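You operate a simulated robot arm through the tools that you are given. There is no shell and no other tool.

Carry out the task below with a simulated robot arm. There is one attempt and no reset: what you move stays moved.

## Task
Close the stacker down: stop it, zero the counter, lamp off, isolator off.

Only the result counts: the job must be done as asked and must still hold three seconds after the hand-in. Knocking over, shifting, dropping, spilling or breaking anything else fails it.

## Robot
A 6-joint arm with a fingered hand, fixed in place. Base frame: the origin is on the floor under the middle of its stand, x ahead of it, y to its left, z up. Lengths are in cm, angles in degrees, forces in N, time in s.
With the tool pointing down near the work surface it reaches from about 16 to 86 cm from the base axis. Its first joint turns from -166.0 to 166.0 degrees. Payload 5 kg.
The tool frame sits at the grasp point between the pads (the TCP): z along the fingers, y along the line on which they close. The tips reach 3.6 cm beyond it. The gripper opens to 12 cm; its body begins 4.2 cm behind the TCP. The gripper is a hand of 4 fingers: y runs from the thumb to the fingers, the wrist lies at [-1.9, -12.3, -21.1] in the tool frame.
Orientation is told as [roll, pitch, yaw] about the base's x, y, z axes, in that order, counted from this pose: with the fingers straight down and the wrist toward the robot, the tool's x, y and z point along [0, 1, 0], [1, 0, 0] and [0, 0, -1] of the base frame.

## Interface
- The arm moves only by the tool send_rows. Its arguments are lists of equal length, an entry for each row: "rotation": the turn, a rotation vector about the base's x, y, z in degrees, a list of three; "travel": the shift along the base's x, y, z in m, a list of three. In form: {"rotation": [[ax, ay, az], ...], "travel": [[dx, dy, dz], ...]}. A call has 1 to 20 rows; each row is the pose to reach, as a shift and turn from the pose commanded when the call began. Rows are played at 5 a second. More than 5 cm and 8.6 degrees between two rows, and nothing of the call is played. A pose out of reach is approached as far as the arm can. The call stops where the force on the tool passes 40 N (or 10 N more than at its start, if that is more) or the arm is blocked; 0.2 s more then pass. In this call time passes only in rows, and 0.2 s behind the last. The reply holds the time, the measured pose of the TCP, the force on the tool along the base axes, the opening and the grip force, in the units named above and with some noise, with the torque about the TCP (base axes, N m) and any sound that the robot's microphone picked up.
- Cameras (640 x 400 px; columns grow to the right, rows downward): "scene" is fixed at [22.29, -66.03, 169.3]; the picture's right is [0.93, -0.37, 0.00], its down [-0.15, -0.37, -0.92] and it looks along [0.34, 0.85, -0.40] (base axes); focal length 313 px, centre (320, 200). "wrist" rides on the gripper at [7.3, -10.1, -14.2] in the tool frame; the picture's right is [-0.79, 0.29, -0.54], its down [-0.56, -0.70, 0.44] and it looks along [-0.25, 0.65, 0.71] (tool axes); focal length 280 px, centre (320, 200). There is no depth. A picture from a camera that has moved, and an enlarged one, comes with that camera's place and axes in the base frame and with its lens. The place of the scene camera against the robot may be out by one fixed shift of up to 1.8 cm in any direction.
- camera(camera): a new picture of that camera. It takes no simulated time.
- move_column(by): slides the trunk up (or, below 0, down) by that many cm; the arm rides with it, the base frame stays. It gives what a move gives, with no picture.
- set_fingers(index, middle, ring, thumb_bend, thumb_turn): sets how far each is bent, from 0 (flat) to 1 (curled in); at 0.3 the hand is open as for a grip, at 0.7 the pads meet at the TCP. One left out holds its place. A second passes; each finger stops where it meets its share of the squeeze, and holds until it gets a number again. It is the only way to open and close the hand. It gives what a move gives, with no picture; readings hold the bend of each and the force on the fingers (four entries, about 0 where the hand has none), thumb and palm. thumb_turn goes from beside the hand (0) to across from the fingers (1), as for a grip.
- enlarge(camera, box): a new picture of the part [left, top, right, bottom] of that camera's present view, enlarged. It takes no simulated time.
- hand_in(): hands the job in; it is judged then, once.

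Nothing tells you positions but the pictures and the camera data. Unless the task says otherwise, let go and move clear before handing in.

The tools are called by a JSON object that holds its "name" and its "arguments". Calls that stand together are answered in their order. send_rows: Moves the arm, as the interface text tells. Its arguments: {"type":"object","properties":{"rotation":{"type":"array","items":{"type":"array","items":{"type":"number"}}},"travel":{"type":"array","items":{"type":"array","items":{"type":"number"}}}},"required":["rotation","travel"]} The other tools are called the same way: move_column (by) moves the trunk up or down; set_fingers (index, middle, ring, thumb_bend, thumb_turn) moves the fingers one by one; camera (camera) takes a picture; enlarge (camera, box) takes an enlarged picture of a part of a camera's view; hand_in () hands the job in.

At the start:

```text
time_s: 0.0
eef_pos: [54.77, 45.94, 157.3]
ee_rot: [0.0, -0.1, 0.0]
force: [-0.3, 0.1, -0.2]
moment: [0.02, 0.02, 0.02]
gripper_width: 11.96
finger_force: 0.0
shape: jaw
bend: [0.3, 0.3, 0.3, 0.3, 0.98]
finger forces: [0.0, 0.0, 0.0, 0.1, 0.0, 0.1]
trunk travel left (down, up): [-56.6, 27.4]
```

scene: 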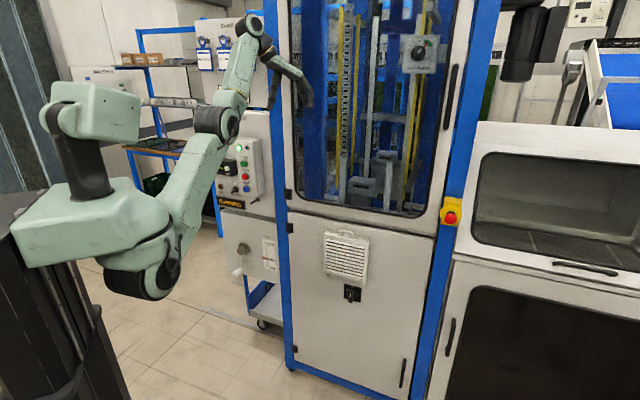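
wrist: 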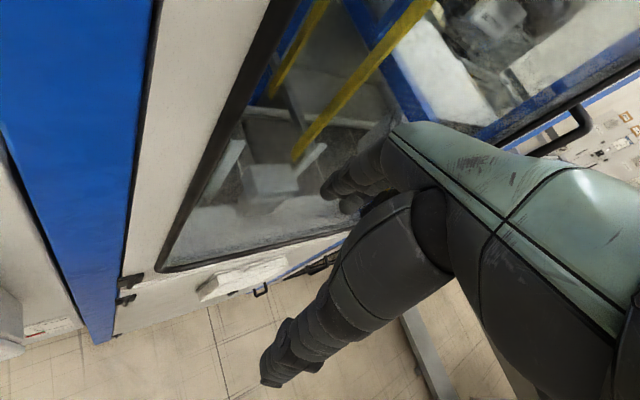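

I see a machine cabinet with a control box on its left side, roughly at image (240,170), and an isolator-like knob below it. I'll enlarge these regions before I move anything.

{"name": "enlarge", "arguments": {"camera": "scene", "box": [200, 100, 300, 220]}}

{"name": "enlarge", "arguments": {"camera": "scene", "box": [200, 200, 300, 300]}}

{"name": "enlarge", "arguments": {"camera": "scene", "box": [300, 200, 480, 320]}}

{"name": "enlarge", "arguments": {"camera": "scene", "box": [380, 0, 480, 80]}}

{"name": "enlarge", "arguments": {"camera": "scene", "box": [60, 0, 300, 150]}}

{"name": "enlarge", "arguments": {"camera": "scene", "box": [480, 0, 640, 100]}}

```text
3.33 times, centred on (250, 160) of scene
camera zoom: at [22.29, -66.03, 169.3], right [0.93, -0.37, 0.0], down [-0.15, -0.37, -0.92], along [0.34, 0.85, -0.4], focal length 1042 px, centre (553, 333)
```

zoom: 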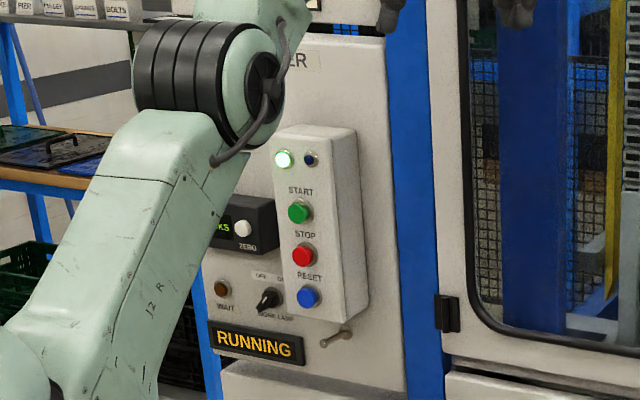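

```text
4.00 times, centred on (250, 250) of scene
camera zoom: at [22.29, -66.03, 169.3], right [0.93, -0.37, 0.0], down [-0.15, -0.37, -0.92], along [0.34, 0.85, -0.4], focal length 1251 px, centre (600, 0)
```

zoom: 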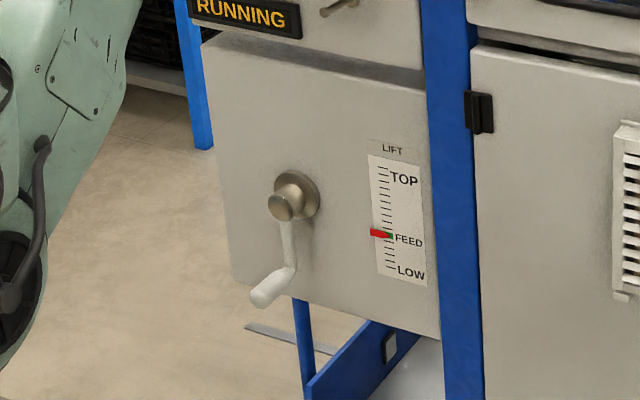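

```text
3.33 times, centred on (390, 260) of scene
camera zoom: at [22.29, -66.03, 169.3], right [0.93, -0.37, 0.0], down [-0.15, -0.37, -0.92], along [0.34, 0.85, -0.4], focal length 1042 px, centre (87, 0)
```

zoom: 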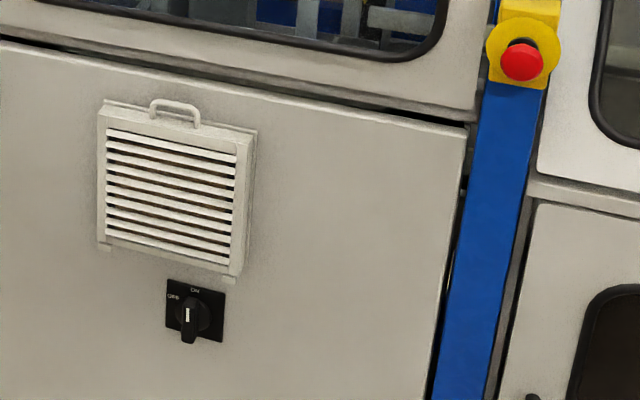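

```text
5.00 times, centred on (430, 40) of scene
camera zoom: at [22.29, -66.03, 169.3], right [0.93, -0.37, 0.0], down [-0.15, -0.37, -0.92], along [0.34, 0.85, -0.4], focal length 1564 px, centre (-230, 1000)
```

zoom: 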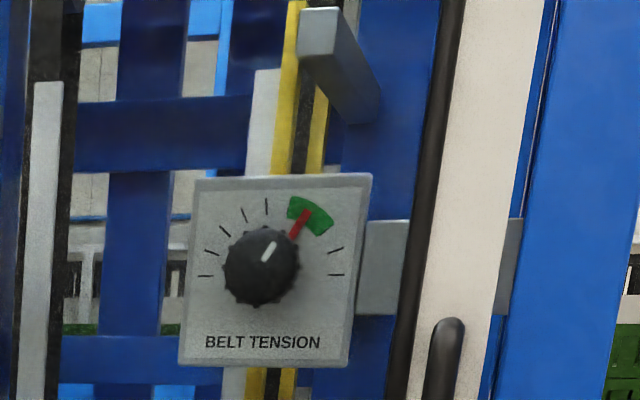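

```text
2.67 times, centred on (180, 75) of scene
camera zoom: at [22.29, -66.03, 169.3], right [0.93, -0.37, 0.0], down [-0.15, -0.37, -0.92], along [0.34, 0.85, -0.4], focal length 834 px, centre (693, 533)
```

zoom: 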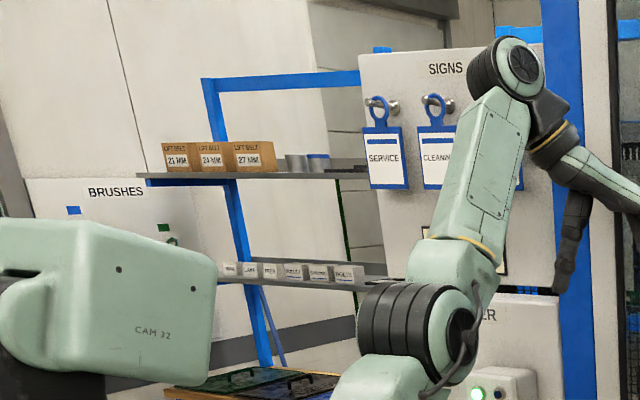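

```text
4.00 times, centred on (560, 50) of scene
camera zoom: at [22.29, -66.03, 169.3], right [0.93, -0.37, 0.0], down [-0.15, -0.37, -0.92], along [0.34, 0.85, -0.4], focal length 1251 px, centre (-640, 800)
```

zoom: 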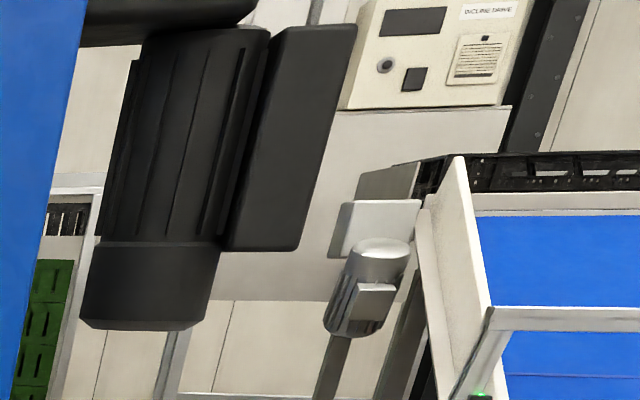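

The panel (START, STOP, RESET, ZERO, WORK LAMP, and WAIT and RUNNING indicators) and the ON/OFF isolator on the lower door face the robot at about 45°, roughly 86 cm out. I'll back the hand away a little and yaw it 45° so it's square to the machine.

{"name": "send_rows", "arguments": {"rotation": [[0, 0, 7.5], [0, 0, 15], [0, 0, 22.5], [0, 0, 30], [0, 0, 37.5], [0, 0, 45]], "travel": [[-0.014, -0.014, 0], [-0.028, -0.028, 0], [-0.042, -0.042, 0], [-0.056, -0.056, 0], [-0.07, -0.07, 0], [-0.08, -0.08, 0]]}}

{"name": "camera", "arguments": {"camera": "wrist"}}

{"name": "camera", "arguments": {"camera": "scene"}}

```text
time_s: 1.4
eef_pos: [44.34, 51.99, 161.8]
ee_rot: [-3.2, -0.9, 37.5]
force: [-0.9, -0.3, 0.7]
moment: [0.0, -0.04, 0.0]
gripper_width: 12.0
finger_force: 0.1
shape: jaw
bend: [0.3, 0.3, 0.3, 0.3, 0.97]
finger forces: [0.0, 0.0, 0.0, 0.0, 0.1, 0.0]
out of reach, approached as far as the arm can: row 1, 2, 3, 4, 5, 6
trunk travel left (down, up): [-56.6, 27.4]
```

```text
taken
camera wrist: at [31.34, 52.06, 175.28], right [0.68, -0.43, 0.59], down [-0.19, -0.89, -0.42], along [0.7, 0.17, -0.69], focal length 280 px, centre (320, 200)
```

wrist: 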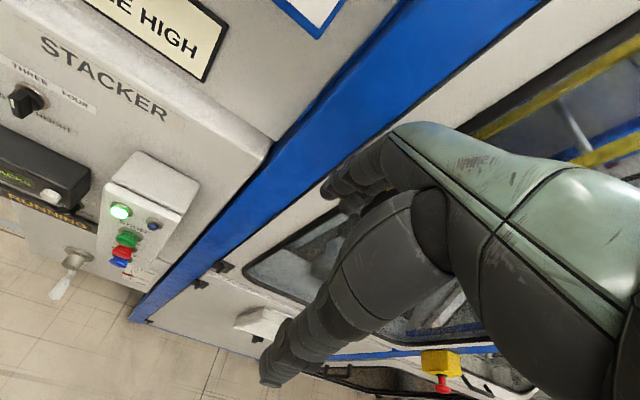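

```text
taken
```

scene: 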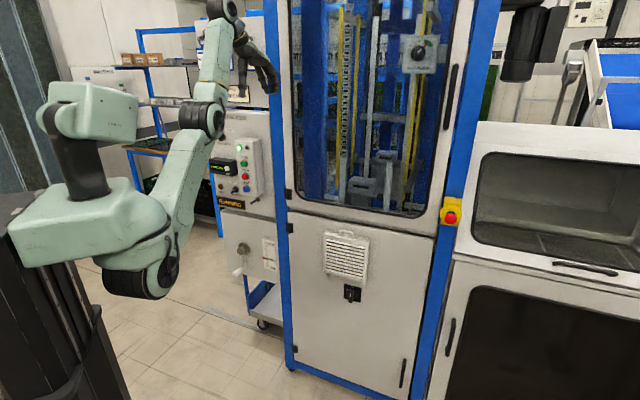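

The arm is nearly fully stretched at this height, which is why the last move came up short. The panel's "STACKS" counter with ZERO sits left of the START/STOP/RESET box. I'll bring the hand lower before reorienting it.

{"name": "send_rows", "arguments": {"rotation": [[0, 0, 0], [0, 0, 0], [0, 0, 0], [0, 0, 0], [0, 0, 0], [0, 0, 0], [0, 0, 0]], "travel": [[0, 0, -0.04], [0, 0, -0.08], [0, 0, -0.12], [0, 0, -0.16], [0, 0, -0.2], [0, 0, -0.24], [0, 0, -0.28]]}}

{"name": "camera", "arguments": {"camera": "wrist"}}

{"name": "camera", "arguments": {"camera": "scene"}}

```text
time_s: 2.5
eef_pos: [48.18, 57.21, 147.47]
ee_rot: [-2.8, -1.5, 37.3]
force: [-29.5, -28.9, 2.8]
moment: [0.6, -0.64, -0.99]
gripper_width: 11.14
finger_force: 0.0
shape: jaw
bend: [0.33, 0.43, 0.33, 0.3, 0.97]
finger forces: [2.3, 35.4, 3.7, 0.1, 0.0, 0.1]
out of reach, approached as far as the arm can: row 1, 2, 3, 4, 5
trunk travel left (down, up): [-56.6, 27.4]
stopped in row 5: the force on the tool passed its limit at 48 N (the readings are from after the stop); the commanded pose is now the measured one
```

```text
taken
camera wrist: at [35.1, 57.34, 161.08], right [0.68, -0.44, 0.59], down [-0.2, -0.88, -0.43], along [0.71, 0.18, -0.69], focal length 280 px, centre (320, 200)
```

wrist: 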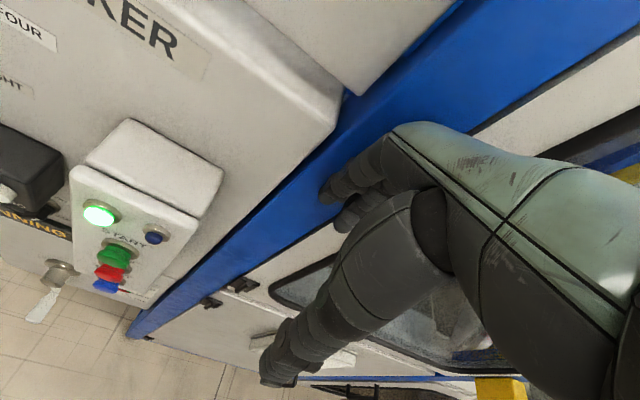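

```text
taken
```

scene: 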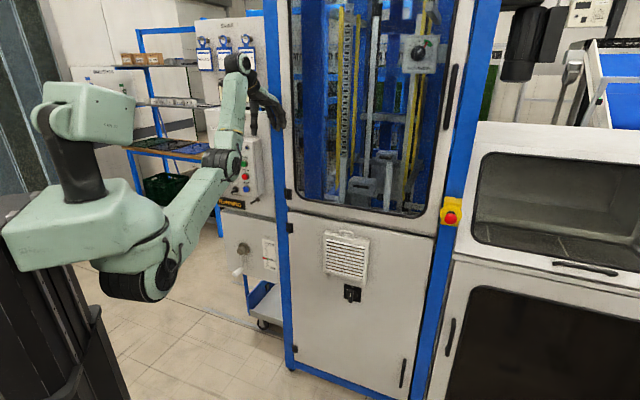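

A finger touched the cabinet post and the move stopped; the reaction force direction confirms that the cabinet normal is at 45°. I'll back straight off the surface.

{"name": "send_rows", "arguments": {"rotation": [[0, 0, 0], [0, 0, 0], [0, 0, 0], [0, 0, 0]], "travel": [[-0.02, -0.02, 0], [-0.04, -0.04, 0], [-0.06, -0.06, 0], [-0.08, -0.08, 0]]}}

{"name": "enlarge", "arguments": {"camera": "scene", "box": [180, 20, 320, 220]}}

```text
time_s: 3.5
eef_pos: [46.84, 58.09, 149.88]
ee_rot: [-2.8, -1.2, 37.4]
force: [-11.3, -14.7, -3.4]
moment: [0.21, 0.0, -0.63]
gripper_width: 11.72
finger_force: 0.2
shape: jaw
bend: [0.31, 0.38, 0.3, 0.3, 0.97]
finger forces: [0.3, 17.8, 0.1, 0.1, 0.0, 0.0]
out of reach, approached as far as the arm can: row 1, 2, 3, 4
trunk travel left (down, up): [-56.6, 27.4]
```

```text
2.00 times, centred on (250, 120) of scene
camera zoom: at [22.29, -66.03, 169.3], right [0.93, -0.37, 0.0], down [-0.15, -0.37, -0.92], along [0.34, 0.85, -0.4], focal length 625 px, centre (460, 360)
```

zoom: 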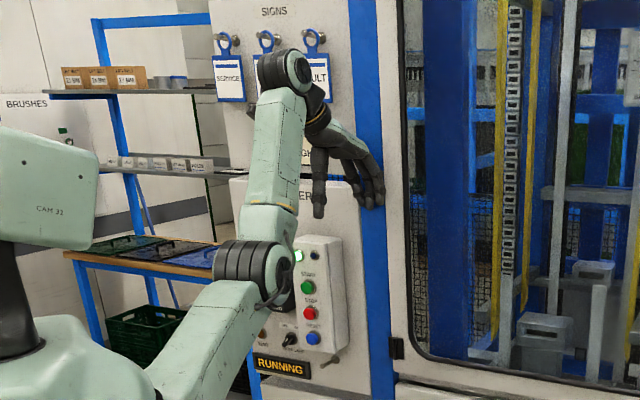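

The hand barely backed off. The wrist looks to be at its bend limit with the fingers pointing straight down. I'll pitch the hand up toward horizontal while retreating, which should ease the wrist.

{"name": "send_rows", "arguments": {"rotation": [[4.86, -6.35, 0], [9.71, -12.7, 0], [14.57, -19.06, 0]], "travel": [[-0.014, -0.014, 0], [-0.028, -0.028, 0], [-0.042, -0.042, 0]]}}

{"name": "enlarge", "arguments": {"camera": "scene", "box": [180, 20, 320, 220]}}

```text
time_s: 4.3
eef_pos: [44.52, 60.71, 150.11]
ee_rot: [0.5, -24.6, 34.6]
force: [-4.6, -4.9, 2.4]
moment: [0.15, -0.19, -0.15]
gripper_width: 11.75
finger_force: 0.0
shape: jaw
bend: [0.3, 0.33, 0.3, 0.3, 0.97]
finger forces: [0.1, 7.8, 0.1, 0.1, 0.0, 0.0]
out of reach, approached as far as the arm can: row 1, 2, 3
trunk travel left (down, up): [-56.6, 27.4]
```

```text
2.00 times, centred on (250, 120) of scene
camera zoom: at [22.29, -66.03, 169.3], right [0.93, -0.37, 0.0], down [-0.15, -0.37, -0.92], along [0.34, 0.85, -0.4], focal length 625 px, centre (460, 360)
```

zoom: 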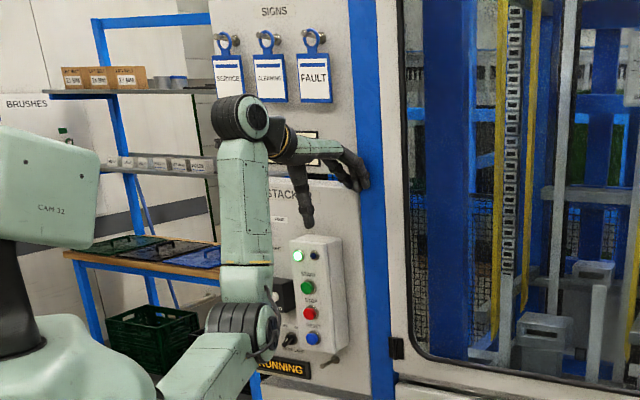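

The hand is starting to free up. From the two views I place START at about (40, 66, 130), with the button face roughly 75 cm out along the cabinet normal. I'll keep pitching up, which should let the hand pull back.

{"name": "send_rows", "arguments": {"rotation": [[4.86, -6.35, 0], [9.71, -12.7, 0], [14.57, -19.06, 0]], "travel": [[0, 0, 0.01], [0, 0, 0.02], [0, 0, 0.03]]}}

{"name": "enlarge", "arguments": {"camera": "scene", "box": [180, 20, 320, 220]}}

```text
time_s: 5.1
eef_pos: [44.86, 62.28, 152.69]
ee_rot: [3.2, -48.3, 32.5]
force: [-6.9, -0.6, -4.3]
moment: [0.01, 0.09, 0.01]
gripper_width: 11.86
finger_force: 0.0
shape: jaw
bend: [0.3, 0.32, 0.34, 0.3, 0.97]
finger forces: [0.0, 3.7, 5.2, 0.0, 0.1, 0.0]
out of reach, approached as far as the arm can: row 1, 2, 3
trunk travel left (down, up): [-56.6, 27.4]
```

```text
2.00 times, centred on (250, 120) of scene
camera zoom: at [22.29, -66.03, 169.3], right [0.93, -0.37, 0.0], down [-0.15, -0.37, -0.92], along [0.34, 0.85, -0.4], focal length 625 px, centre (460, 360)
```

zoom: 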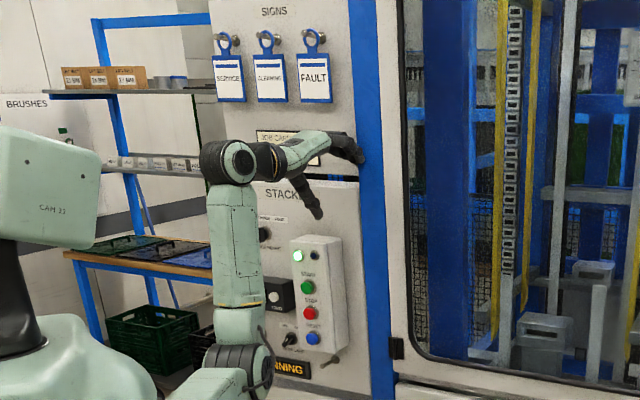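

The hand still lightly touches the post with its finger backs. I'll curl the fingers inward to come off it, then look again.

{"name": "set_fingers", "arguments": {"index": 0.65, "middle": 0.65, "ring": 0.65}}

{"name": "camera", "arguments": {"camera": "wrist"}}

```text
time_s: 6.1
eef_pos: [45.05, 62.07, 152.77]
ee_rot: [3.2, -48.2, 32.4]
force: [1.0, 0.0, -0.4]
moment: [-0.02, 0.0, 0.01]
gripper_width: 7.14
finger_force: 0.0
shape: fingers
bend: [0.65, 0.65, 0.65, 0.3, 0.97]
finger forces: [0.0, 0.1, 0.1, 0.0, 0.0, 0.1]
trunk travel left (down, up): [-56.6, 27.4]
```

```text
taken
camera wrist: at [26.81, 58.17, 154.91], right [0.29, -0.79, 0.55], down [0.19, -0.51, -0.84], along [0.94, 0.35, 0.0], focal length 280 px, centre (320, 200)
```

wrist: 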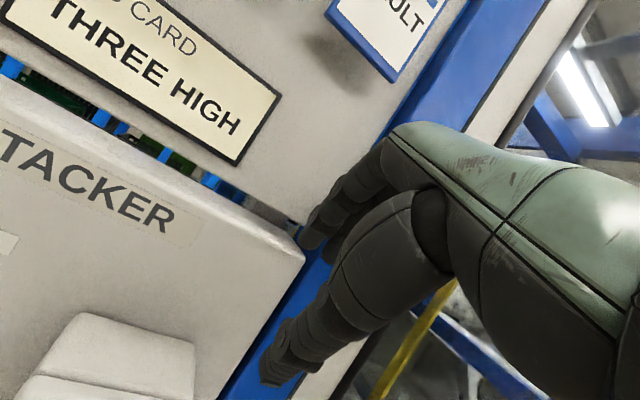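

The hand is now free of contact. I'll pitch it further up, pivoting roughly about the wrist and retreating from the cabinet.

{"name": "send_rows", "arguments": {"rotation": [[4.4, -6.9, 0], [8.8, -13.8, 0]], "travel": [[-0.008, -0.009, 0.03], [-0.018, -0.02, 0.06]]}}

{"name": "camera", "arguments": {"camera": "wrist"}}

{"name": "enlarge", "arguments": {"camera": "scene", "box": [180, 20, 320, 220]}}

```text
time_s: 6.7
eef_pos: [43.82, 62.35, 158.72]
ee_rot: [4.2, -64.8, 31.2]
force: [-0.2, -0.3, 0.5]
moment: [0.0, -0.01, 0.04]
gripper_width: 7.14
finger_force: 0.2
shape: fingers
bend: [0.65, 0.65, 0.65, 0.3, 0.97]
finger forces: [0.0, 0.0, 0.1, 0.1, 0.0, 0.1]
out of reach, approached as far as the arm can: row 1, 2
trunk travel left (down, up): [-56.6, 27.4]
```

```text
taken
camera wrist: at [25.6, 58.55, 155.71], right [0.16, -0.87, 0.47], down [0.39, -0.38, -0.84], along [0.91, 0.32, 0.28], focal length 280 px, centre (320, 200)
```

wrist: 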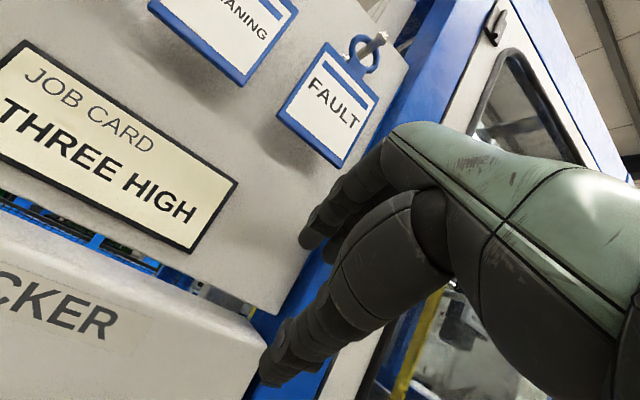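

```text
2.00 times, centred on (250, 120) of scene
camera zoom: at [22.29, -66.03, 169.3], right [0.93, -0.37, 0.0], down [-0.15, -0.37, -0.92], along [0.34, 0.85, -0.4], focal length 625 px, centre (460, 360)
```

zoom: 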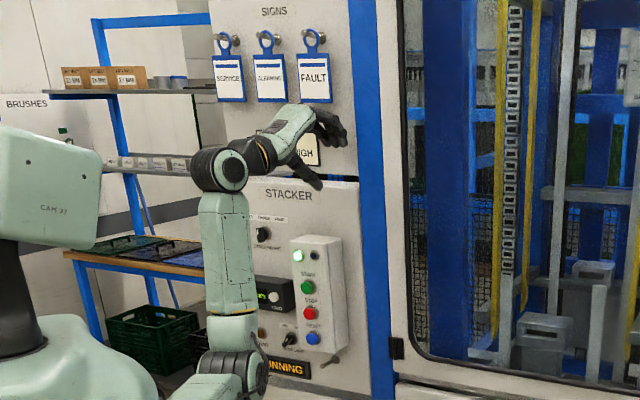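

Contact is clear and the pitch is following, but the hand won't come back in −y. I suspect a wrist yaw limit relative to the arm, so I'll test a retreat with the hand yaw relaxed.

{"name": "send_rows", "arguments": {"rotation": [[0, 0, -5], [0, 0, -10], [0, 0, -15], [0, 0, -20]], "travel": [[-0.014, -0.014, 0], [-0.028, -0.028, 0], [-0.042, -0.042, 0], [-0.056, -0.056, 0]]}}

{"name": "camera", "arguments": {"camera": "scene"}}

```text
time_s: 7.7
eef_pos: [38.12, 56.66, 158.68]
ee_rot: [1.5, -64.7, 13.9]
force: [-1.2, 0.3, 0.3]
moment: [0.03, -0.03, -0.01]
gripper_width: 7.14
finger_force: 0.1
shape: fingers
bend: [0.65, 0.65, 0.65, 0.3, 0.97]
finger forces: [0.0, 0.1, 0.1, 0.0, 0.0, 0.0]
out of reach, approached as far as the arm can: row 1
trunk travel left (down, up): [-56.6, 27.4]
```

```text
taken
```

scene: 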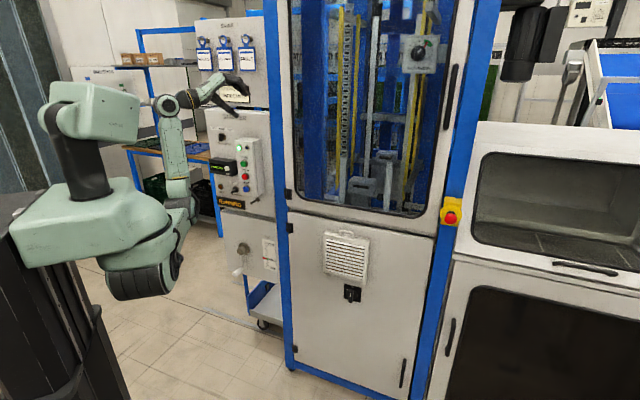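

Relaxing the yaw makes the pose reachable, so that limit is now understood. The hand is clear at about 67 cm out, so next I'll form a pointing hand (index out, other fingers tucked) and look.

{"name": "set_fingers", "arguments": {"index": 0.3, "middle": 1.0, "ring": 1.0, "thumb_bend": 1.0, "thumb_turn": 0.0}}

{"name": "camera", "arguments": {"camera": "wrist"}}

{"name": "enlarge", "arguments": {"camera": "scene", "box": [140, 60, 280, 150]}}

```text
time_s: 8.7
eef_pos: [38.28, 56.68, 158.6]
ee_rot: [1.8, -64.6, 13.9]
force: [-0.1, 0.1, 0.3]
moment: [0.01, 0.03, -0.01]
gripper_width: 6.65
finger_force: 0.0
shape: fingers
bend: [0.3, 1.0, 1.0, 1.0, 0.0]
finger forces: [0.1, 0.1, 0.0, 0.0, 0.1, 0.0]
trunk travel left (down, up): [-56.6, 27.4]
```

```text
taken
camera wrist: at [19.76, 59.24, 155.54], right [-0.14, -0.86, 0.48], down [0.24, -0.5, -0.83], along [0.96, 0.0, 0.28], focal length 280 px, centre (320, 200)
```

wrist: 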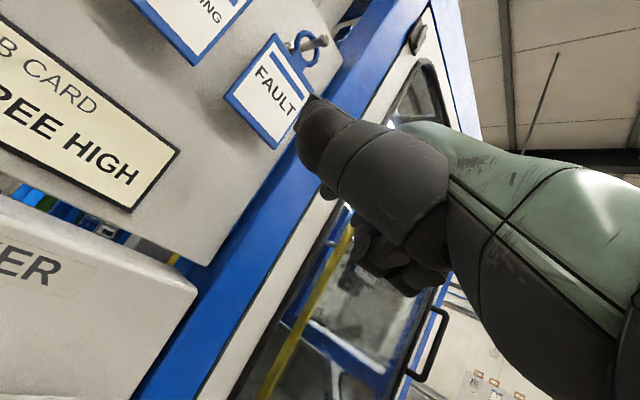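

```text
4.44 times, centred on (210, 105) of scene
camera zoom: at [22.29, -66.03, 169.3], right [0.93, -0.37, 0.0], down [-0.15, -0.37, -0.92], along [0.34, 0.85, -0.4], focal length 1390 px, centre (809, 622)
```

zoom: 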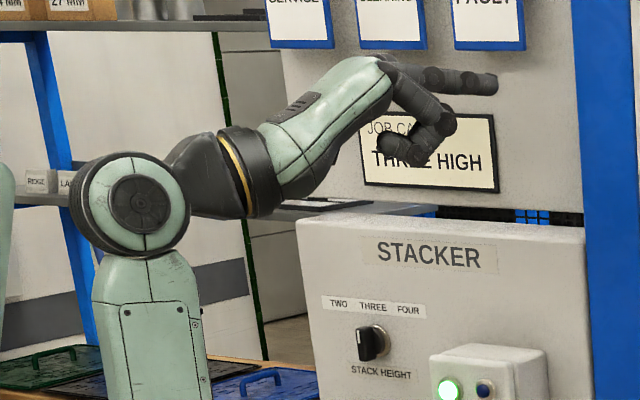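

The index finger now points forward and leads the tucked fingers by about 3–4 cm, but the thumb blocks the wrist camera's view of the fingertip. I'll swing the thumb across instead.

{"name": "set_fingers", "arguments": {"thumb_turn": 1.0, "thumb_bend": 0.8}}

{"name": "camera", "arguments": {"camera": "wrist"}}

{"name": "enlarge", "arguments": {"camera": "scene", "box": [140, 60, 280, 150]}}

```text
time_s: 9.7
eef_pos: [38.26, 56.78, 158.64]
ee_rot: [1.7, -64.6, 13.8]
force: [0.2, 0.0, 0.5]
moment: [0.02, -0.04, 0.02]
gripper_width: 4.2
finger_force: 0.0
shape: fingers
bend: [0.3, 1.0, 1.0, 0.8, 1.0]
finger forces: [0.0, 0.1, 0.1, 0.0, 0.0, 0.0]
trunk travel left (down, up): [-56.6, 27.4]
```

```text
taken
camera wrist: at [19.79, 59.24, 155.53], right [-0.14, -0.86, 0.48], down [0.24, -0.5, -0.83], along [0.96, 0.0, 0.28], focal length 280 px, centre (320, 200)
```

wrist: 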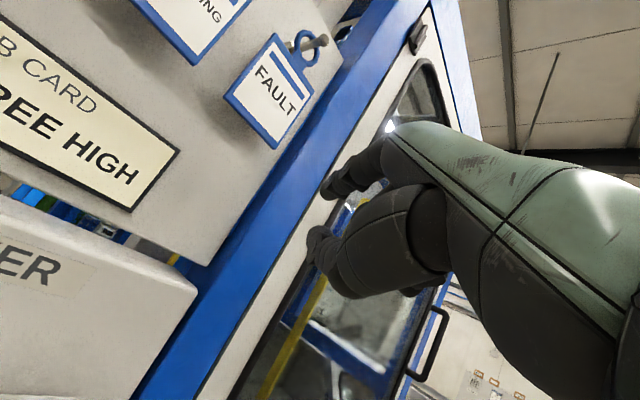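

```text
4.44 times, centred on (210, 105) of scene
camera zoom: at [22.29, -66.03, 169.3], right [0.93, -0.37, 0.0], down [-0.15, -0.37, -0.92], along [0.34, 0.85, -0.4], focal length 1390 px, centre (809, 622)
```

zoom: 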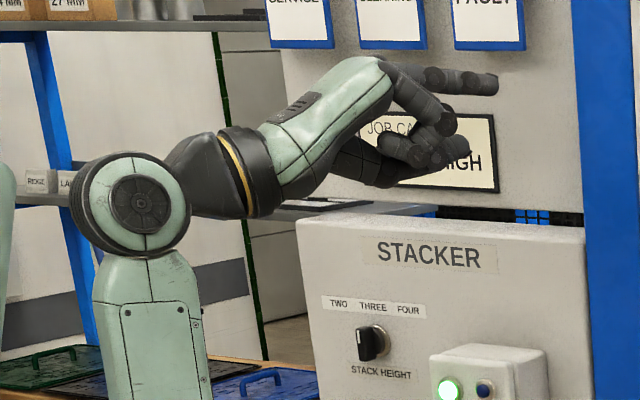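

Now the index tip is visible in both cameras. I'll zoom in to pinpoint the tip in the hand frame.

{"name": "enlarge", "arguments": {"camera": "wrist", "box": [260, 140, 420, 280]}}

{"name": "enlarge", "arguments": {"camera": "scene", "box": [210, 65, 270, 105]}}

{"name": "enlarge", "arguments": {"camera": "scene", "box": [200, 130, 280, 215]}}

{"name": "enlarge", "arguments": {"camera": "scene", "box": [335, 270, 375, 310]}}

```text
2.86 times, centred on (340, 210) of wrist
camera zoom: at [19.79, 59.24, 155.53], right [-0.14, -0.86, 0.48], down [0.24, -0.5, -0.83], along [0.96, 0.0, 0.28], focal length 801 px, centre (263, 171)
```

zoom: 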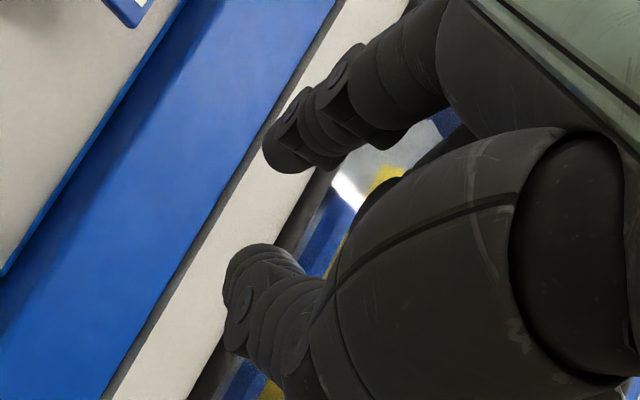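

```text
10.00 times, centred on (240, 85) of scene
camera zoom: at [22.29, -66.03, 169.3], right [0.93, -0.37, 0.0], down [-0.15, -0.37, -0.92], along [0.34, 0.85, -0.4], focal length 3127 px, centre (1120, 1350)
```

zoom: 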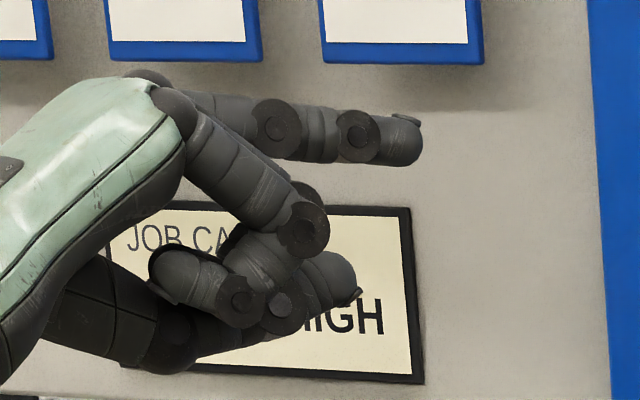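

```text
4.71 times, centred on (240, 172) of scene
camera zoom: at [22.29, -66.03, 169.3], right [0.93, -0.37, 0.0], down [-0.15, -0.37, -0.92], along [0.34, 0.85, -0.4], focal length 1472 px, centre (696, 329)
```

zoom: 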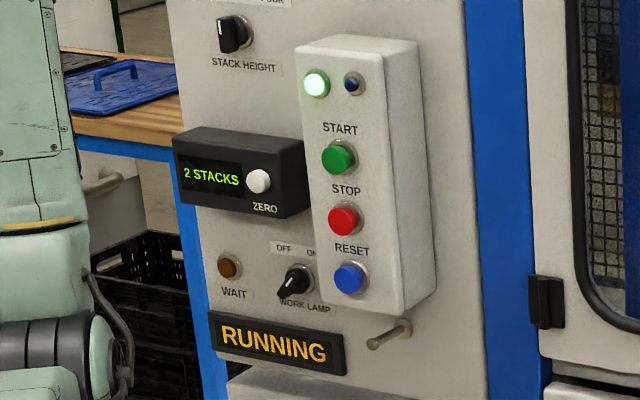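

```text
10.00 times, centred on (355, 290) of scene
camera zoom: at [22.29, -66.03, 169.3], right [0.93, -0.37, 0.0], down [-0.15, -0.37, -0.92], along [0.34, 0.85, -0.4], focal length 3127 px, centre (-30, -700)
```

zoom: 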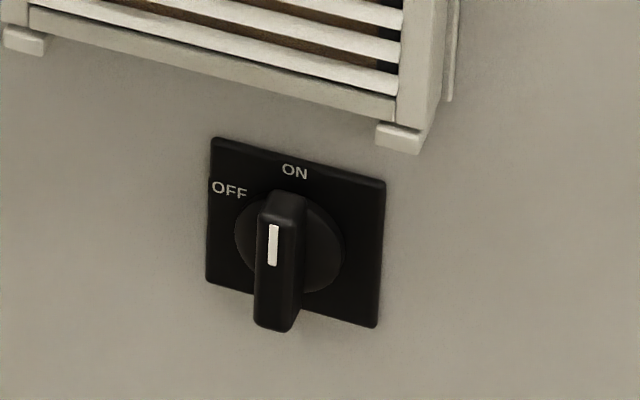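

I can read "2 STACKS", the white ZERO button, WAIT (dark), the WORK LAMP knob with OFF/ON, RUNNING, and the isolator pointing to ON with OFF to its upper left. I'll zoom on the lamp knob.

{"name": "enlarge", "arguments": {"camera": "scene", "box": [215, 175, 265, 215]}}

{"name": "enlarge", "arguments": {"camera": "scene", "box": [205, 150, 265, 190]}}

```text
10.00 times, centred on (240, 195) of scene
camera zoom: at [22.29, -66.03, 169.3], right [0.93, -0.37, 0.0], down [-0.15, -0.37, -0.92], along [0.34, 0.85, -0.4], focal length 3127 px, centre (1120, 250)
```

zoom: 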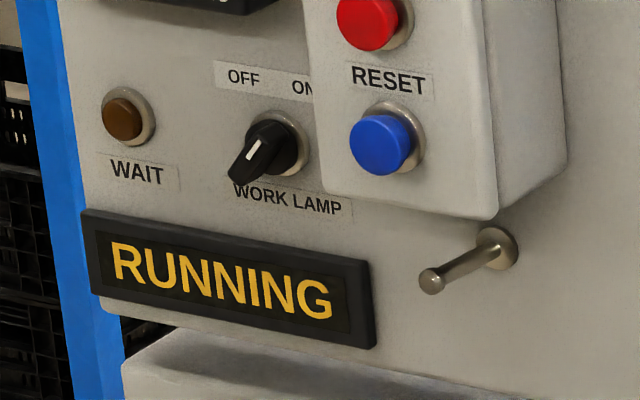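

```text
10.00 times, centred on (235, 170) of scene
camera zoom: at [22.29, -66.03, 169.3], right [0.93, -0.37, 0.0], down [-0.15, -0.37, -0.92], along [0.34, 0.85, -0.4], focal length 3127 px, centre (1170, 500)
```

zoom: 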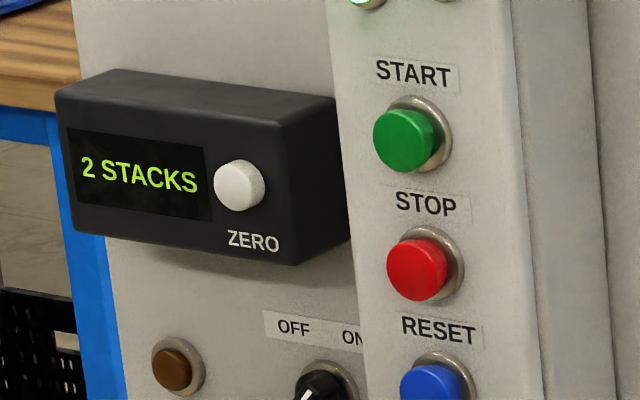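

I place STOP at about (39.7, 66.3, 124) and the index fingertip at about (0.6, 7, 3) in the hand frame. Next I'll retreat and shift left while yawing toward the panel normal, still above the panel.

{"name": "send_rows", "arguments": {"rotation": [[0.5, -1.25, 4], [1.0, -2.5, 8], [1.5, -3.75, 12], [2.0, -5.0, 16]], "travel": [[-0.025, -0.001, 0], [-0.05, -0.002, 0], [-0.075, -0.003, 0], [-0.099, -0.004, 0]]}}

{"name": "camera", "arguments": {"camera": "scene"}}

```text
time_s: 10.7
eef_pos: [27.86, 61.1, 157.46]
ee_rot: [5.5, -70.3, 25.7]
force: [0.0, 0.3, -0.9]
moment: [0.0, 0.02, 0.0]
gripper_width: 4.19
finger_force: 0.0
shape: fingers
bend: [0.3, 1.0, 1.0, 0.8, 1.0]
finger forces: [0.1, 0.0, 0.0, 0.0, 0.0, 0.1]
out of reach, approached as far as the arm can: row 1, 2, 3, 4
trunk travel left (down, up): [-56.6, 27.4]
```

```text
taken
```

scene: 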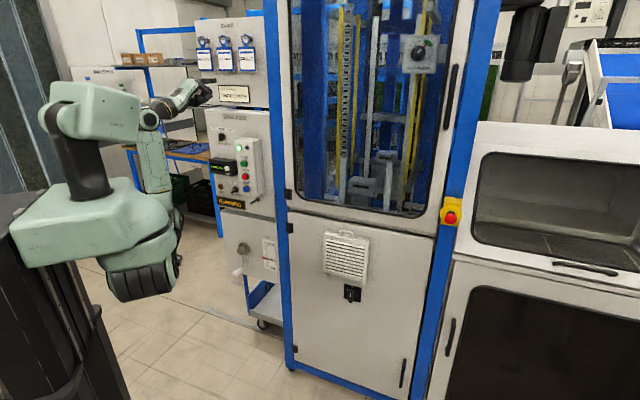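

The orientation was reached but position is still compromised. I'll look closely at the arm configuration to understand which joint is limiting.

{"name": "enlarge", "arguments": {"camera": "scene", "box": [90, 70, 250, 170]}}

{"name": "enlarge", "arguments": {"camera": "scene", "box": [20, 160, 260, 310]}}

{"name": "camera", "arguments": {"camera": "wrist"}}

```text
4.00 times, centred on (170, 120) of scene
camera zoom: at [22.29, -66.03, 169.3], right [0.93, -0.37, 0.0], down [-0.15, -0.37, -0.92], along [0.34, 0.85, -0.4], focal length 1251 px, centre (920, 520)
```

zoom: 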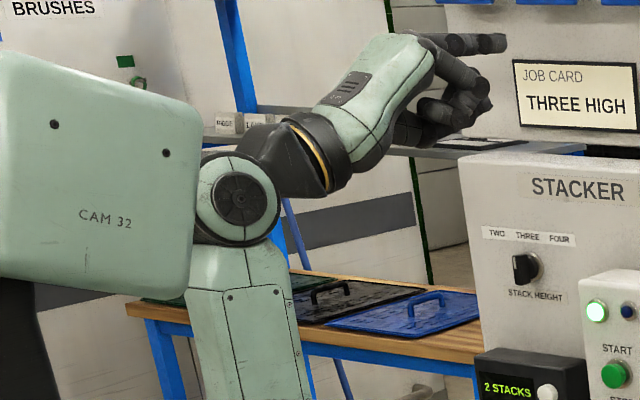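

```text
2.67 times, centred on (140, 235) of scene
camera zoom: at [22.29, -66.03, 169.3], right [0.93, -0.37, 0.0], down [-0.15, -0.37, -0.92], along [0.34, 0.85, -0.4], focal length 834 px, centre (800, 107)
```

zoom: 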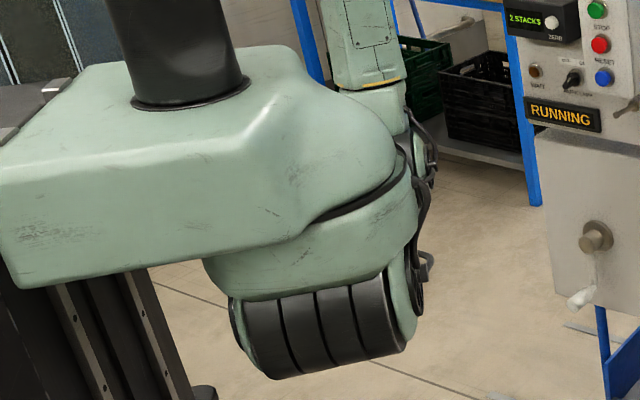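

```text
taken
camera wrist: at [9.82, 58.94, 152.84], right [0.06, -0.9, 0.43], down [0.43, -0.36, -0.83], along [0.9, 0.23, 0.37], focal length 280 px, centre (320, 200)
```

wrist: 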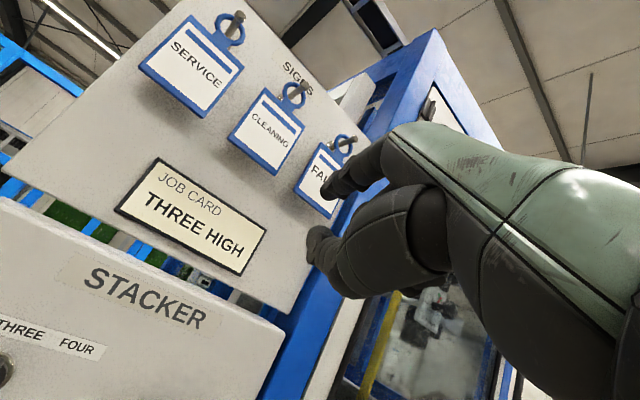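

I now have a consistent explanation. The last wrist joint is near its limit because the forearm is pointing straight up, and lowering the hand relative to the shoulder should fix that. I'll retreat slightly and go down in front of the panel with the tip about 8 cm away from it.

{"name": "send_rows", "arguments": {"rotation": [[0, 0, 0], [0, 0, 0], [0, 0, 0], [0, 0, 0]], "travel": [[0.0, -0.015, -0.04], [0.0, -0.03, -0.08], [0.0, -0.045, -0.12], [0.0, -0.06, -0.16]]}}

{"name": "camera", "arguments": {"camera": "wrist"}}

{"name": "camera", "arguments": {"camera": "scene"}}

```text
time_s: 11.7
eef_pos: [28.2, 55.06, 141.41]
ee_rot: [1.9, -69.9, 29.7]
force: [-0.4, -0.9, 0.2]
moment: [0.0, 0.05, 0.02]
gripper_width: 4.24
finger_force: 0.0
shape: fingers
bend: [0.3, 1.0, 1.0, 0.8, 1.0]
finger forces: [0.0, 0.0, 0.1, 0.1, 0.0, 0.1]
out of reach, approached as far as the arm can: row 1, 2, 3
trunk travel left (down, up): [-56.6, 27.4]
```

```text
taken
camera wrist: at [10.09, 52.43, 136.73], right [0.06, -0.89, 0.45], down [0.44, -0.38, -0.82], along [0.9, 0.25, 0.37], focal length 280 px, centre (320, 200)
```

wrist: 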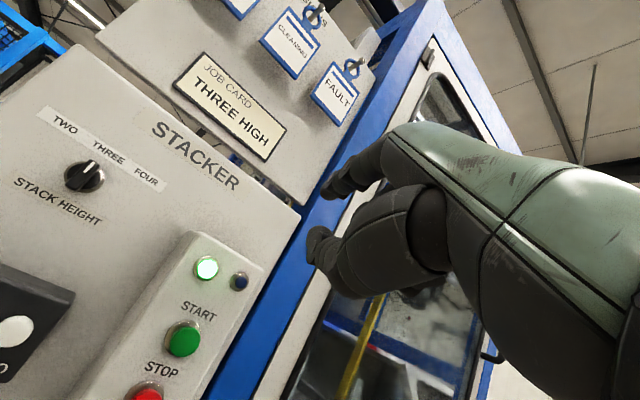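

```text
taken
```

scene: 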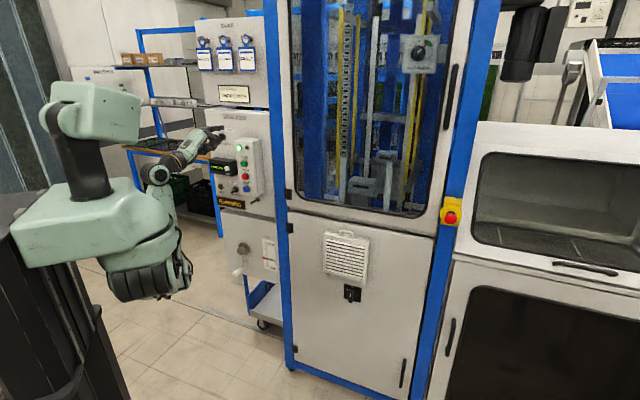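

The arm is now in reach. Triangulating with both cameras puts START at (39.7, 65.9, 129.9), STOP at (39.65, 65.9, 124.0) and ZERO at (33.5, 75.8, 125.5). I'll lower to STOP height with the tip about 7 cm short of the face and square the hand to the panel.

{"name": "send_rows", "arguments": {"rotation": [[0, 0, 2.2], [0, 0, 4.4], [0, 0, 6.6], [0, 0, 8.8], [0, 0, 11], [0, 0, 13.3]], "travel": [[0.0048, 0.0023, -0.038], [0.0096, 0.0047, -0.076], [0.0144, 0.007, -0.1145], [0.019, 0.0093, -0.153], [0.024, 0.0117, -0.191], [0.0287, 0.014, -0.229]]}}

{"name": "camera", "arguments": {"camera": "wrist"}}

{"name": "enlarge", "arguments": {"camera": "scene", "box": [180, 130, 280, 220]}}

```text
time_s: 13.1
eef_pos: [31.09, 56.38, 118.3]
ee_rot: [1.9, -70.0, 43.0]
force: [0.5, -0.2, -0.5]
moment: [0.02, -0.01, 0.0]
gripper_width: 4.25
finger_force: 0.1
shape: fingers
bend: [0.3, 1.0, 1.0, 0.8, 1.0]
finger forces: [0.1, 0.1, 0.0, 0.0, 0.1, 0.0]
trunk travel left (down, up): [-56.6, 27.4]
```

```text
taken
camera wrist: at [14.05, 49.76, 113.82], right [0.27, -0.85, 0.45], down [0.51, -0.27, -0.82], along [0.81, 0.45, 0.37], focal length 280 px, centre (320, 200)
```

wrist: 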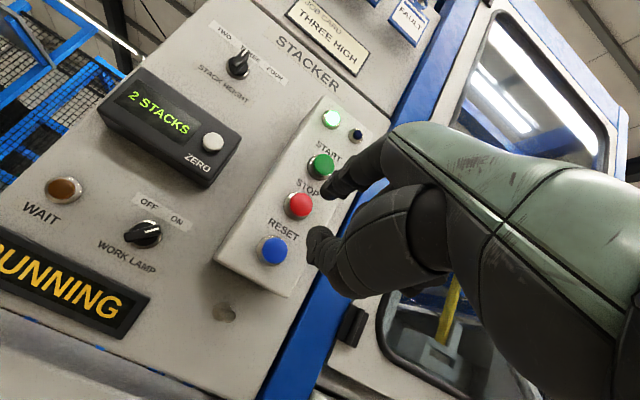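

```text
4.44 times, centred on (230, 175) of scene
camera zoom: at [22.29, -66.03, 169.3], right [0.93, -0.37, 0.0], down [-0.15, -0.37, -0.92], along [0.34, 0.85, -0.4], focal length 1390 px, centre (720, 311)
```

zoom: 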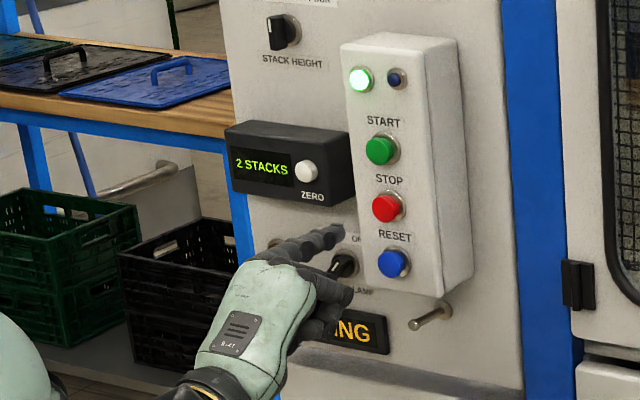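

Everything is in view and fully reachable. The fingertip computes to D≈68 cm, u≈−18.5, z≈123.8, in line with STOP. I'll move forward to just short of the button and check alignment.

{"name": "send_rows", "arguments": {"rotation": [[0, 0, 0], [0, 0, 0], [0, 0, 0]], "travel": [[0.0141, 0.0141, 0.0005], [0.0283, 0.0283, 0.001], [0.041, 0.041, 0.001]]}}

{"name": "enlarge", "arguments": {"camera": "wrist", "box": [220, 130, 380, 270]}}

{"name": "enlarge", "arguments": {"camera": "scene", "box": [220, 155, 270, 200]}}

```text
time_s: 13.9
eef_pos: [35.17, 60.64, 118.5]
ee_rot: [1.8, -70.0, 43.3]
force: [0.3, 0.6, 0.6]
moment: [0.0, 0.01, -0.03]
gripper_width: 4.24
finger_force: 0.0
shape: fingers
bend: [0.3, 1.0, 1.0, 0.8, 1.0]
finger forces: [0.1, 0.0, 0.0, 0.0, 0.0, 0.1]
trunk travel left (down, up): [-56.6, 27.4]
```

```text
2.86 times, centred on (300, 200) of wrist
camera zoom: at [18.18, 54.04, 113.89], right [0.27, -0.85, 0.45], down [0.51, -0.27, -0.82], along [0.81, 0.45, 0.37], focal length 801 px, centre (377, 200)
```

zoom: 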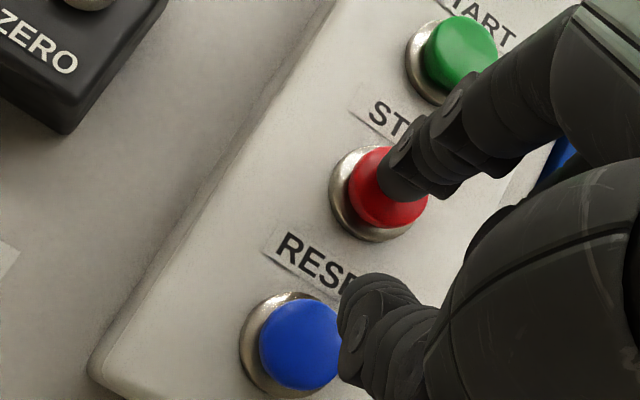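

```text
8.89 times, centred on (245, 178) of scene
camera zoom: at [22.29, -66.03, 169.3], right [0.93, -0.37, 0.0], down [-0.15, -0.37, -0.92], along [0.34, 0.85, -0.4], focal length 2780 px, centre (987, 400)
```

zoom: 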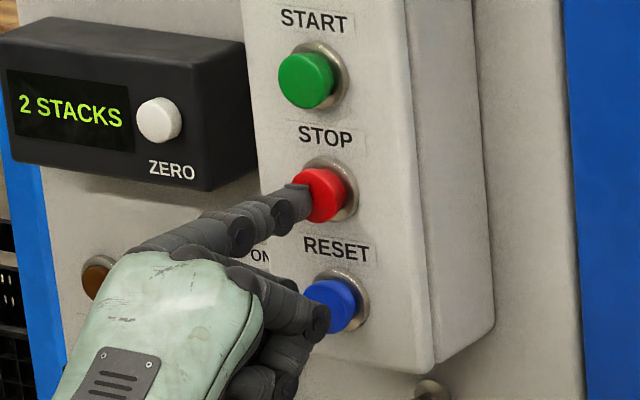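

The tip is about 0.8 cm short of STOP and lined up with it, and the other fingers stay about 4 cm clear of RESET. I'll press in with small steps.

{"name": "send_rows", "arguments": {"rotation": [[0, 0, 0], [0, 0, 0], [0, 0, 0], [0, 0, 0], [0, 0, 0]], "travel": [[0.0035, 0.0035, 0], [0.0057, 0.0057, 0], [0.0075, 0.0075, 0], [0.009, 0.009, 0], [0.0105, 0.0105, 0]]}}

{"name": "enlarge", "arguments": {"camera": "scene", "box": [205, 140, 275, 220]}}

{"name": "camera", "arguments": {"camera": "wrist"}}

```text
time_s: 15.1
eef_pos: [35.84, 61.49, 118.87]
ee_rot: [1.8, -70.1, 43.1]
force: [-14.8, -16.2, -2.5]
moment: [0.81, -0.87, 0.25]
gripper_width: 4.04
finger_force: 10.6
shape: fingers
bend: [0.32, 1.0, 1.0, 0.8, 1.0]
finger forces: [21.8, 0.1, 0.1, 0.0, 0.0, 0.0]
trunk travel left (down, up): [-56.6, 27.4]
heard: click
```

```text
5.00 times, centred on (240, 180) of scene
camera zoom: at [22.29, -66.03, 169.3], right [0.93, -0.37, 0.0], down [-0.15, -0.37, -0.92], along [0.34, 0.85, -0.4], focal length 1564 px, centre (720, 300)
```

zoom: 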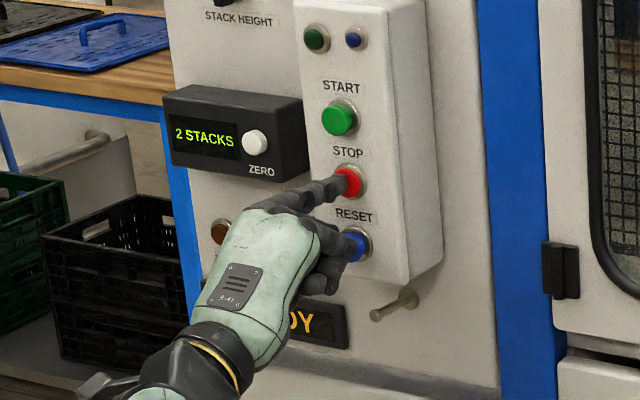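

```text
taken
camera wrist: at [18.87, 54.78, 114.1], right [0.27, -0.85, 0.45], down [0.52, -0.26, -0.81], along [0.81, 0.45, 0.37], focal length 280 px, centre (320, 200)
```

wrist: 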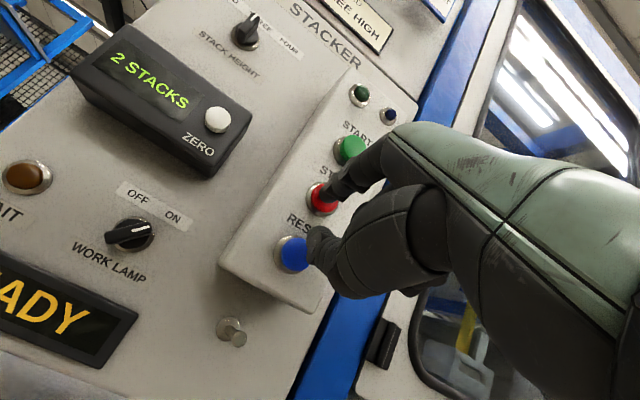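

STOP clicked, the green lamp went out, and the display now reads READY. I'll back off and move to ZERO at about D 77.5, u −30.2, z 125.4.

{"name": "send_rows", "arguments": {"rotation": [[0, 0, 0], [0, 0, 0], [0, 0, 0], [0, 0, 0], [0, 0, 0]], "travel": [[-0.019, -0.019, 0], [-0.0375, -0.0375, 0], [-0.0648, -0.0102, 0.005], [-0.0921, 0.0171, 0.01], [-0.1195, 0.0445, 0.014]]}}

{"name": "camera", "arguments": {"camera": "wrist"}}

{"name": "enlarge", "arguments": {"camera": "scene", "box": [190, 135, 270, 215]}}

```text
time_s: 16.3
eef_pos: [24.12, 66.44, 119.83]
ee_rot: [1.5, -69.9, 43.4]
force: [0.0, -0.1, 0.1]
moment: [0.04, -0.01, -0.01]
gripper_width: 4.25
finger_force: 0.0
shape: fingers
bend: [0.3, 1.0, 1.0, 0.8, 1.0]
finger forces: [0.1, 0.1, 0.1, 0.0, 0.0, 0.1]
trunk travel left (down, up): [-56.6, 27.4]
```

```text
taken
camera wrist: at [7.11, 59.81, 115.27], right [0.27, -0.85, 0.45], down [0.51, -0.27, -0.81], along [0.82, 0.45, 0.37], focal length 280 px, centre (320, 200)
```

wrist: 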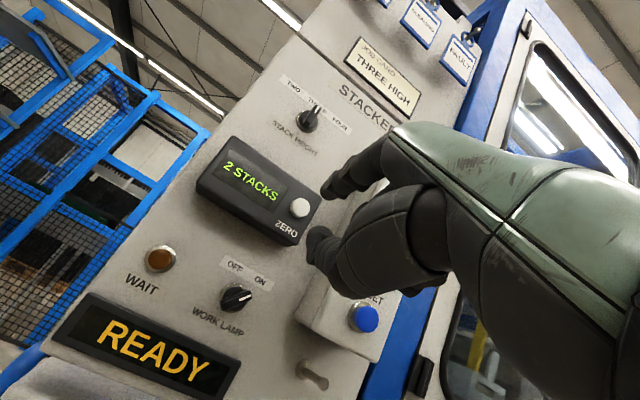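

```text
5.00 times, centred on (230, 175) of scene
camera zoom: at [22.29, -66.03, 169.3], right [0.93, -0.37, 0.0], down [-0.15, -0.37, -0.92], along [0.34, 0.85, -0.4], focal length 1564 px, centre (770, 325)
```

zoom: 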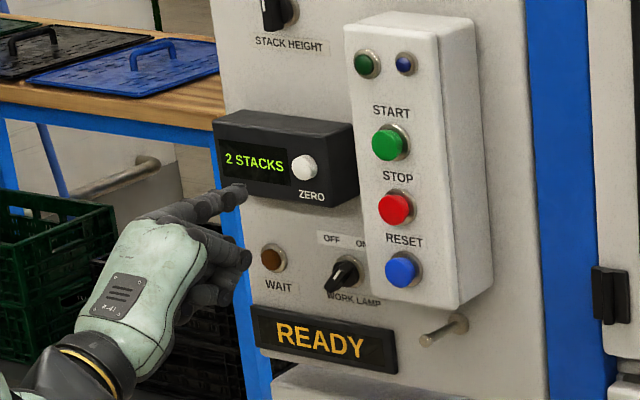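

The tip is lined up with ZERO, about 7.3 cm away. I'll advance and press.

{"name": "send_rows", "arguments": {"rotation": [[0, 0, 0], [0, 0, 0], [0, 0, 0], [0, 0, 0], [0, 0, 0], [0, 0, 0], [0, 0, 0]], "travel": [[0.0166, 0.0146, 0.0005], [0.0331, 0.0291, 0.001], [0.048, 0.044, 0.001], [0.0522, 0.0482, 0.001], [0.0543, 0.0503, 0.001], [0.0564, 0.0524, 0.001], [0.0585, 0.0545, 0.001]]}}

{"name": "camera", "arguments": {"camera": "wrist"}}

{"name": "enlarge", "arguments": {"camera": "scene", "box": [190, 135, 270, 215]}}

```text
time_s: 17.9
eef_pos: [29.83, 71.51, 120.02]
ee_rot: [1.6, -70.1, 43.3]
force: [-5.8, -6.0, -1.0]
moment: [0.35, -0.34, 0.08]
gripper_width: 4.18
finger_force: 4.1
shape: fingers
bend: [0.3, 1.0, 1.0, 0.8, 1.0]
finger forces: [8.3, 0.1, 0.1, 0.1, 0.1, 0.0]
trunk travel left (down, up): [-56.6, 27.4]
heard: click
```

```text
taken
camera wrist: at [12.89, 64.86, 115.48], right [0.27, -0.85, 0.45], down [0.52, -0.27, -0.81], along [0.81, 0.45, 0.37], focal length 280 px, centre (320, 200)
```

wrist: 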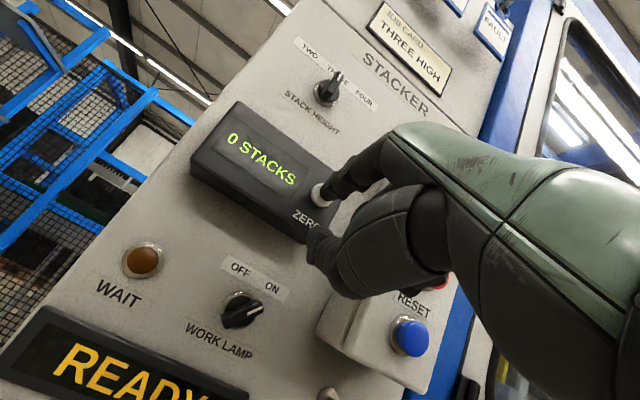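

```text
5.00 times, centred on (230, 175) of scene
camera zoom: at [22.29, -66.03, 169.3], right [0.93, -0.37, 0.0], down [-0.15, -0.37, -0.92], along [0.34, 0.85, -0.4], focal length 1564 px, centre (770, 325)
```

zoom: 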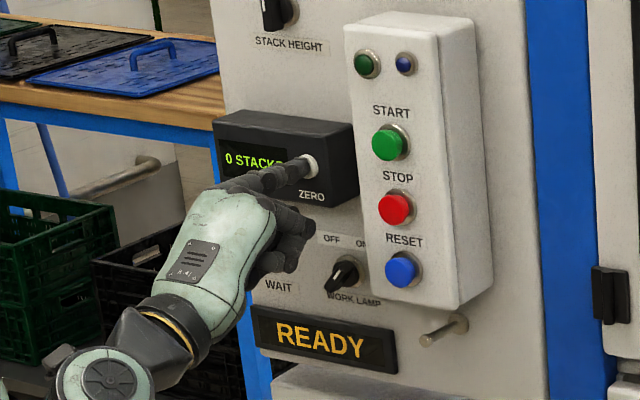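

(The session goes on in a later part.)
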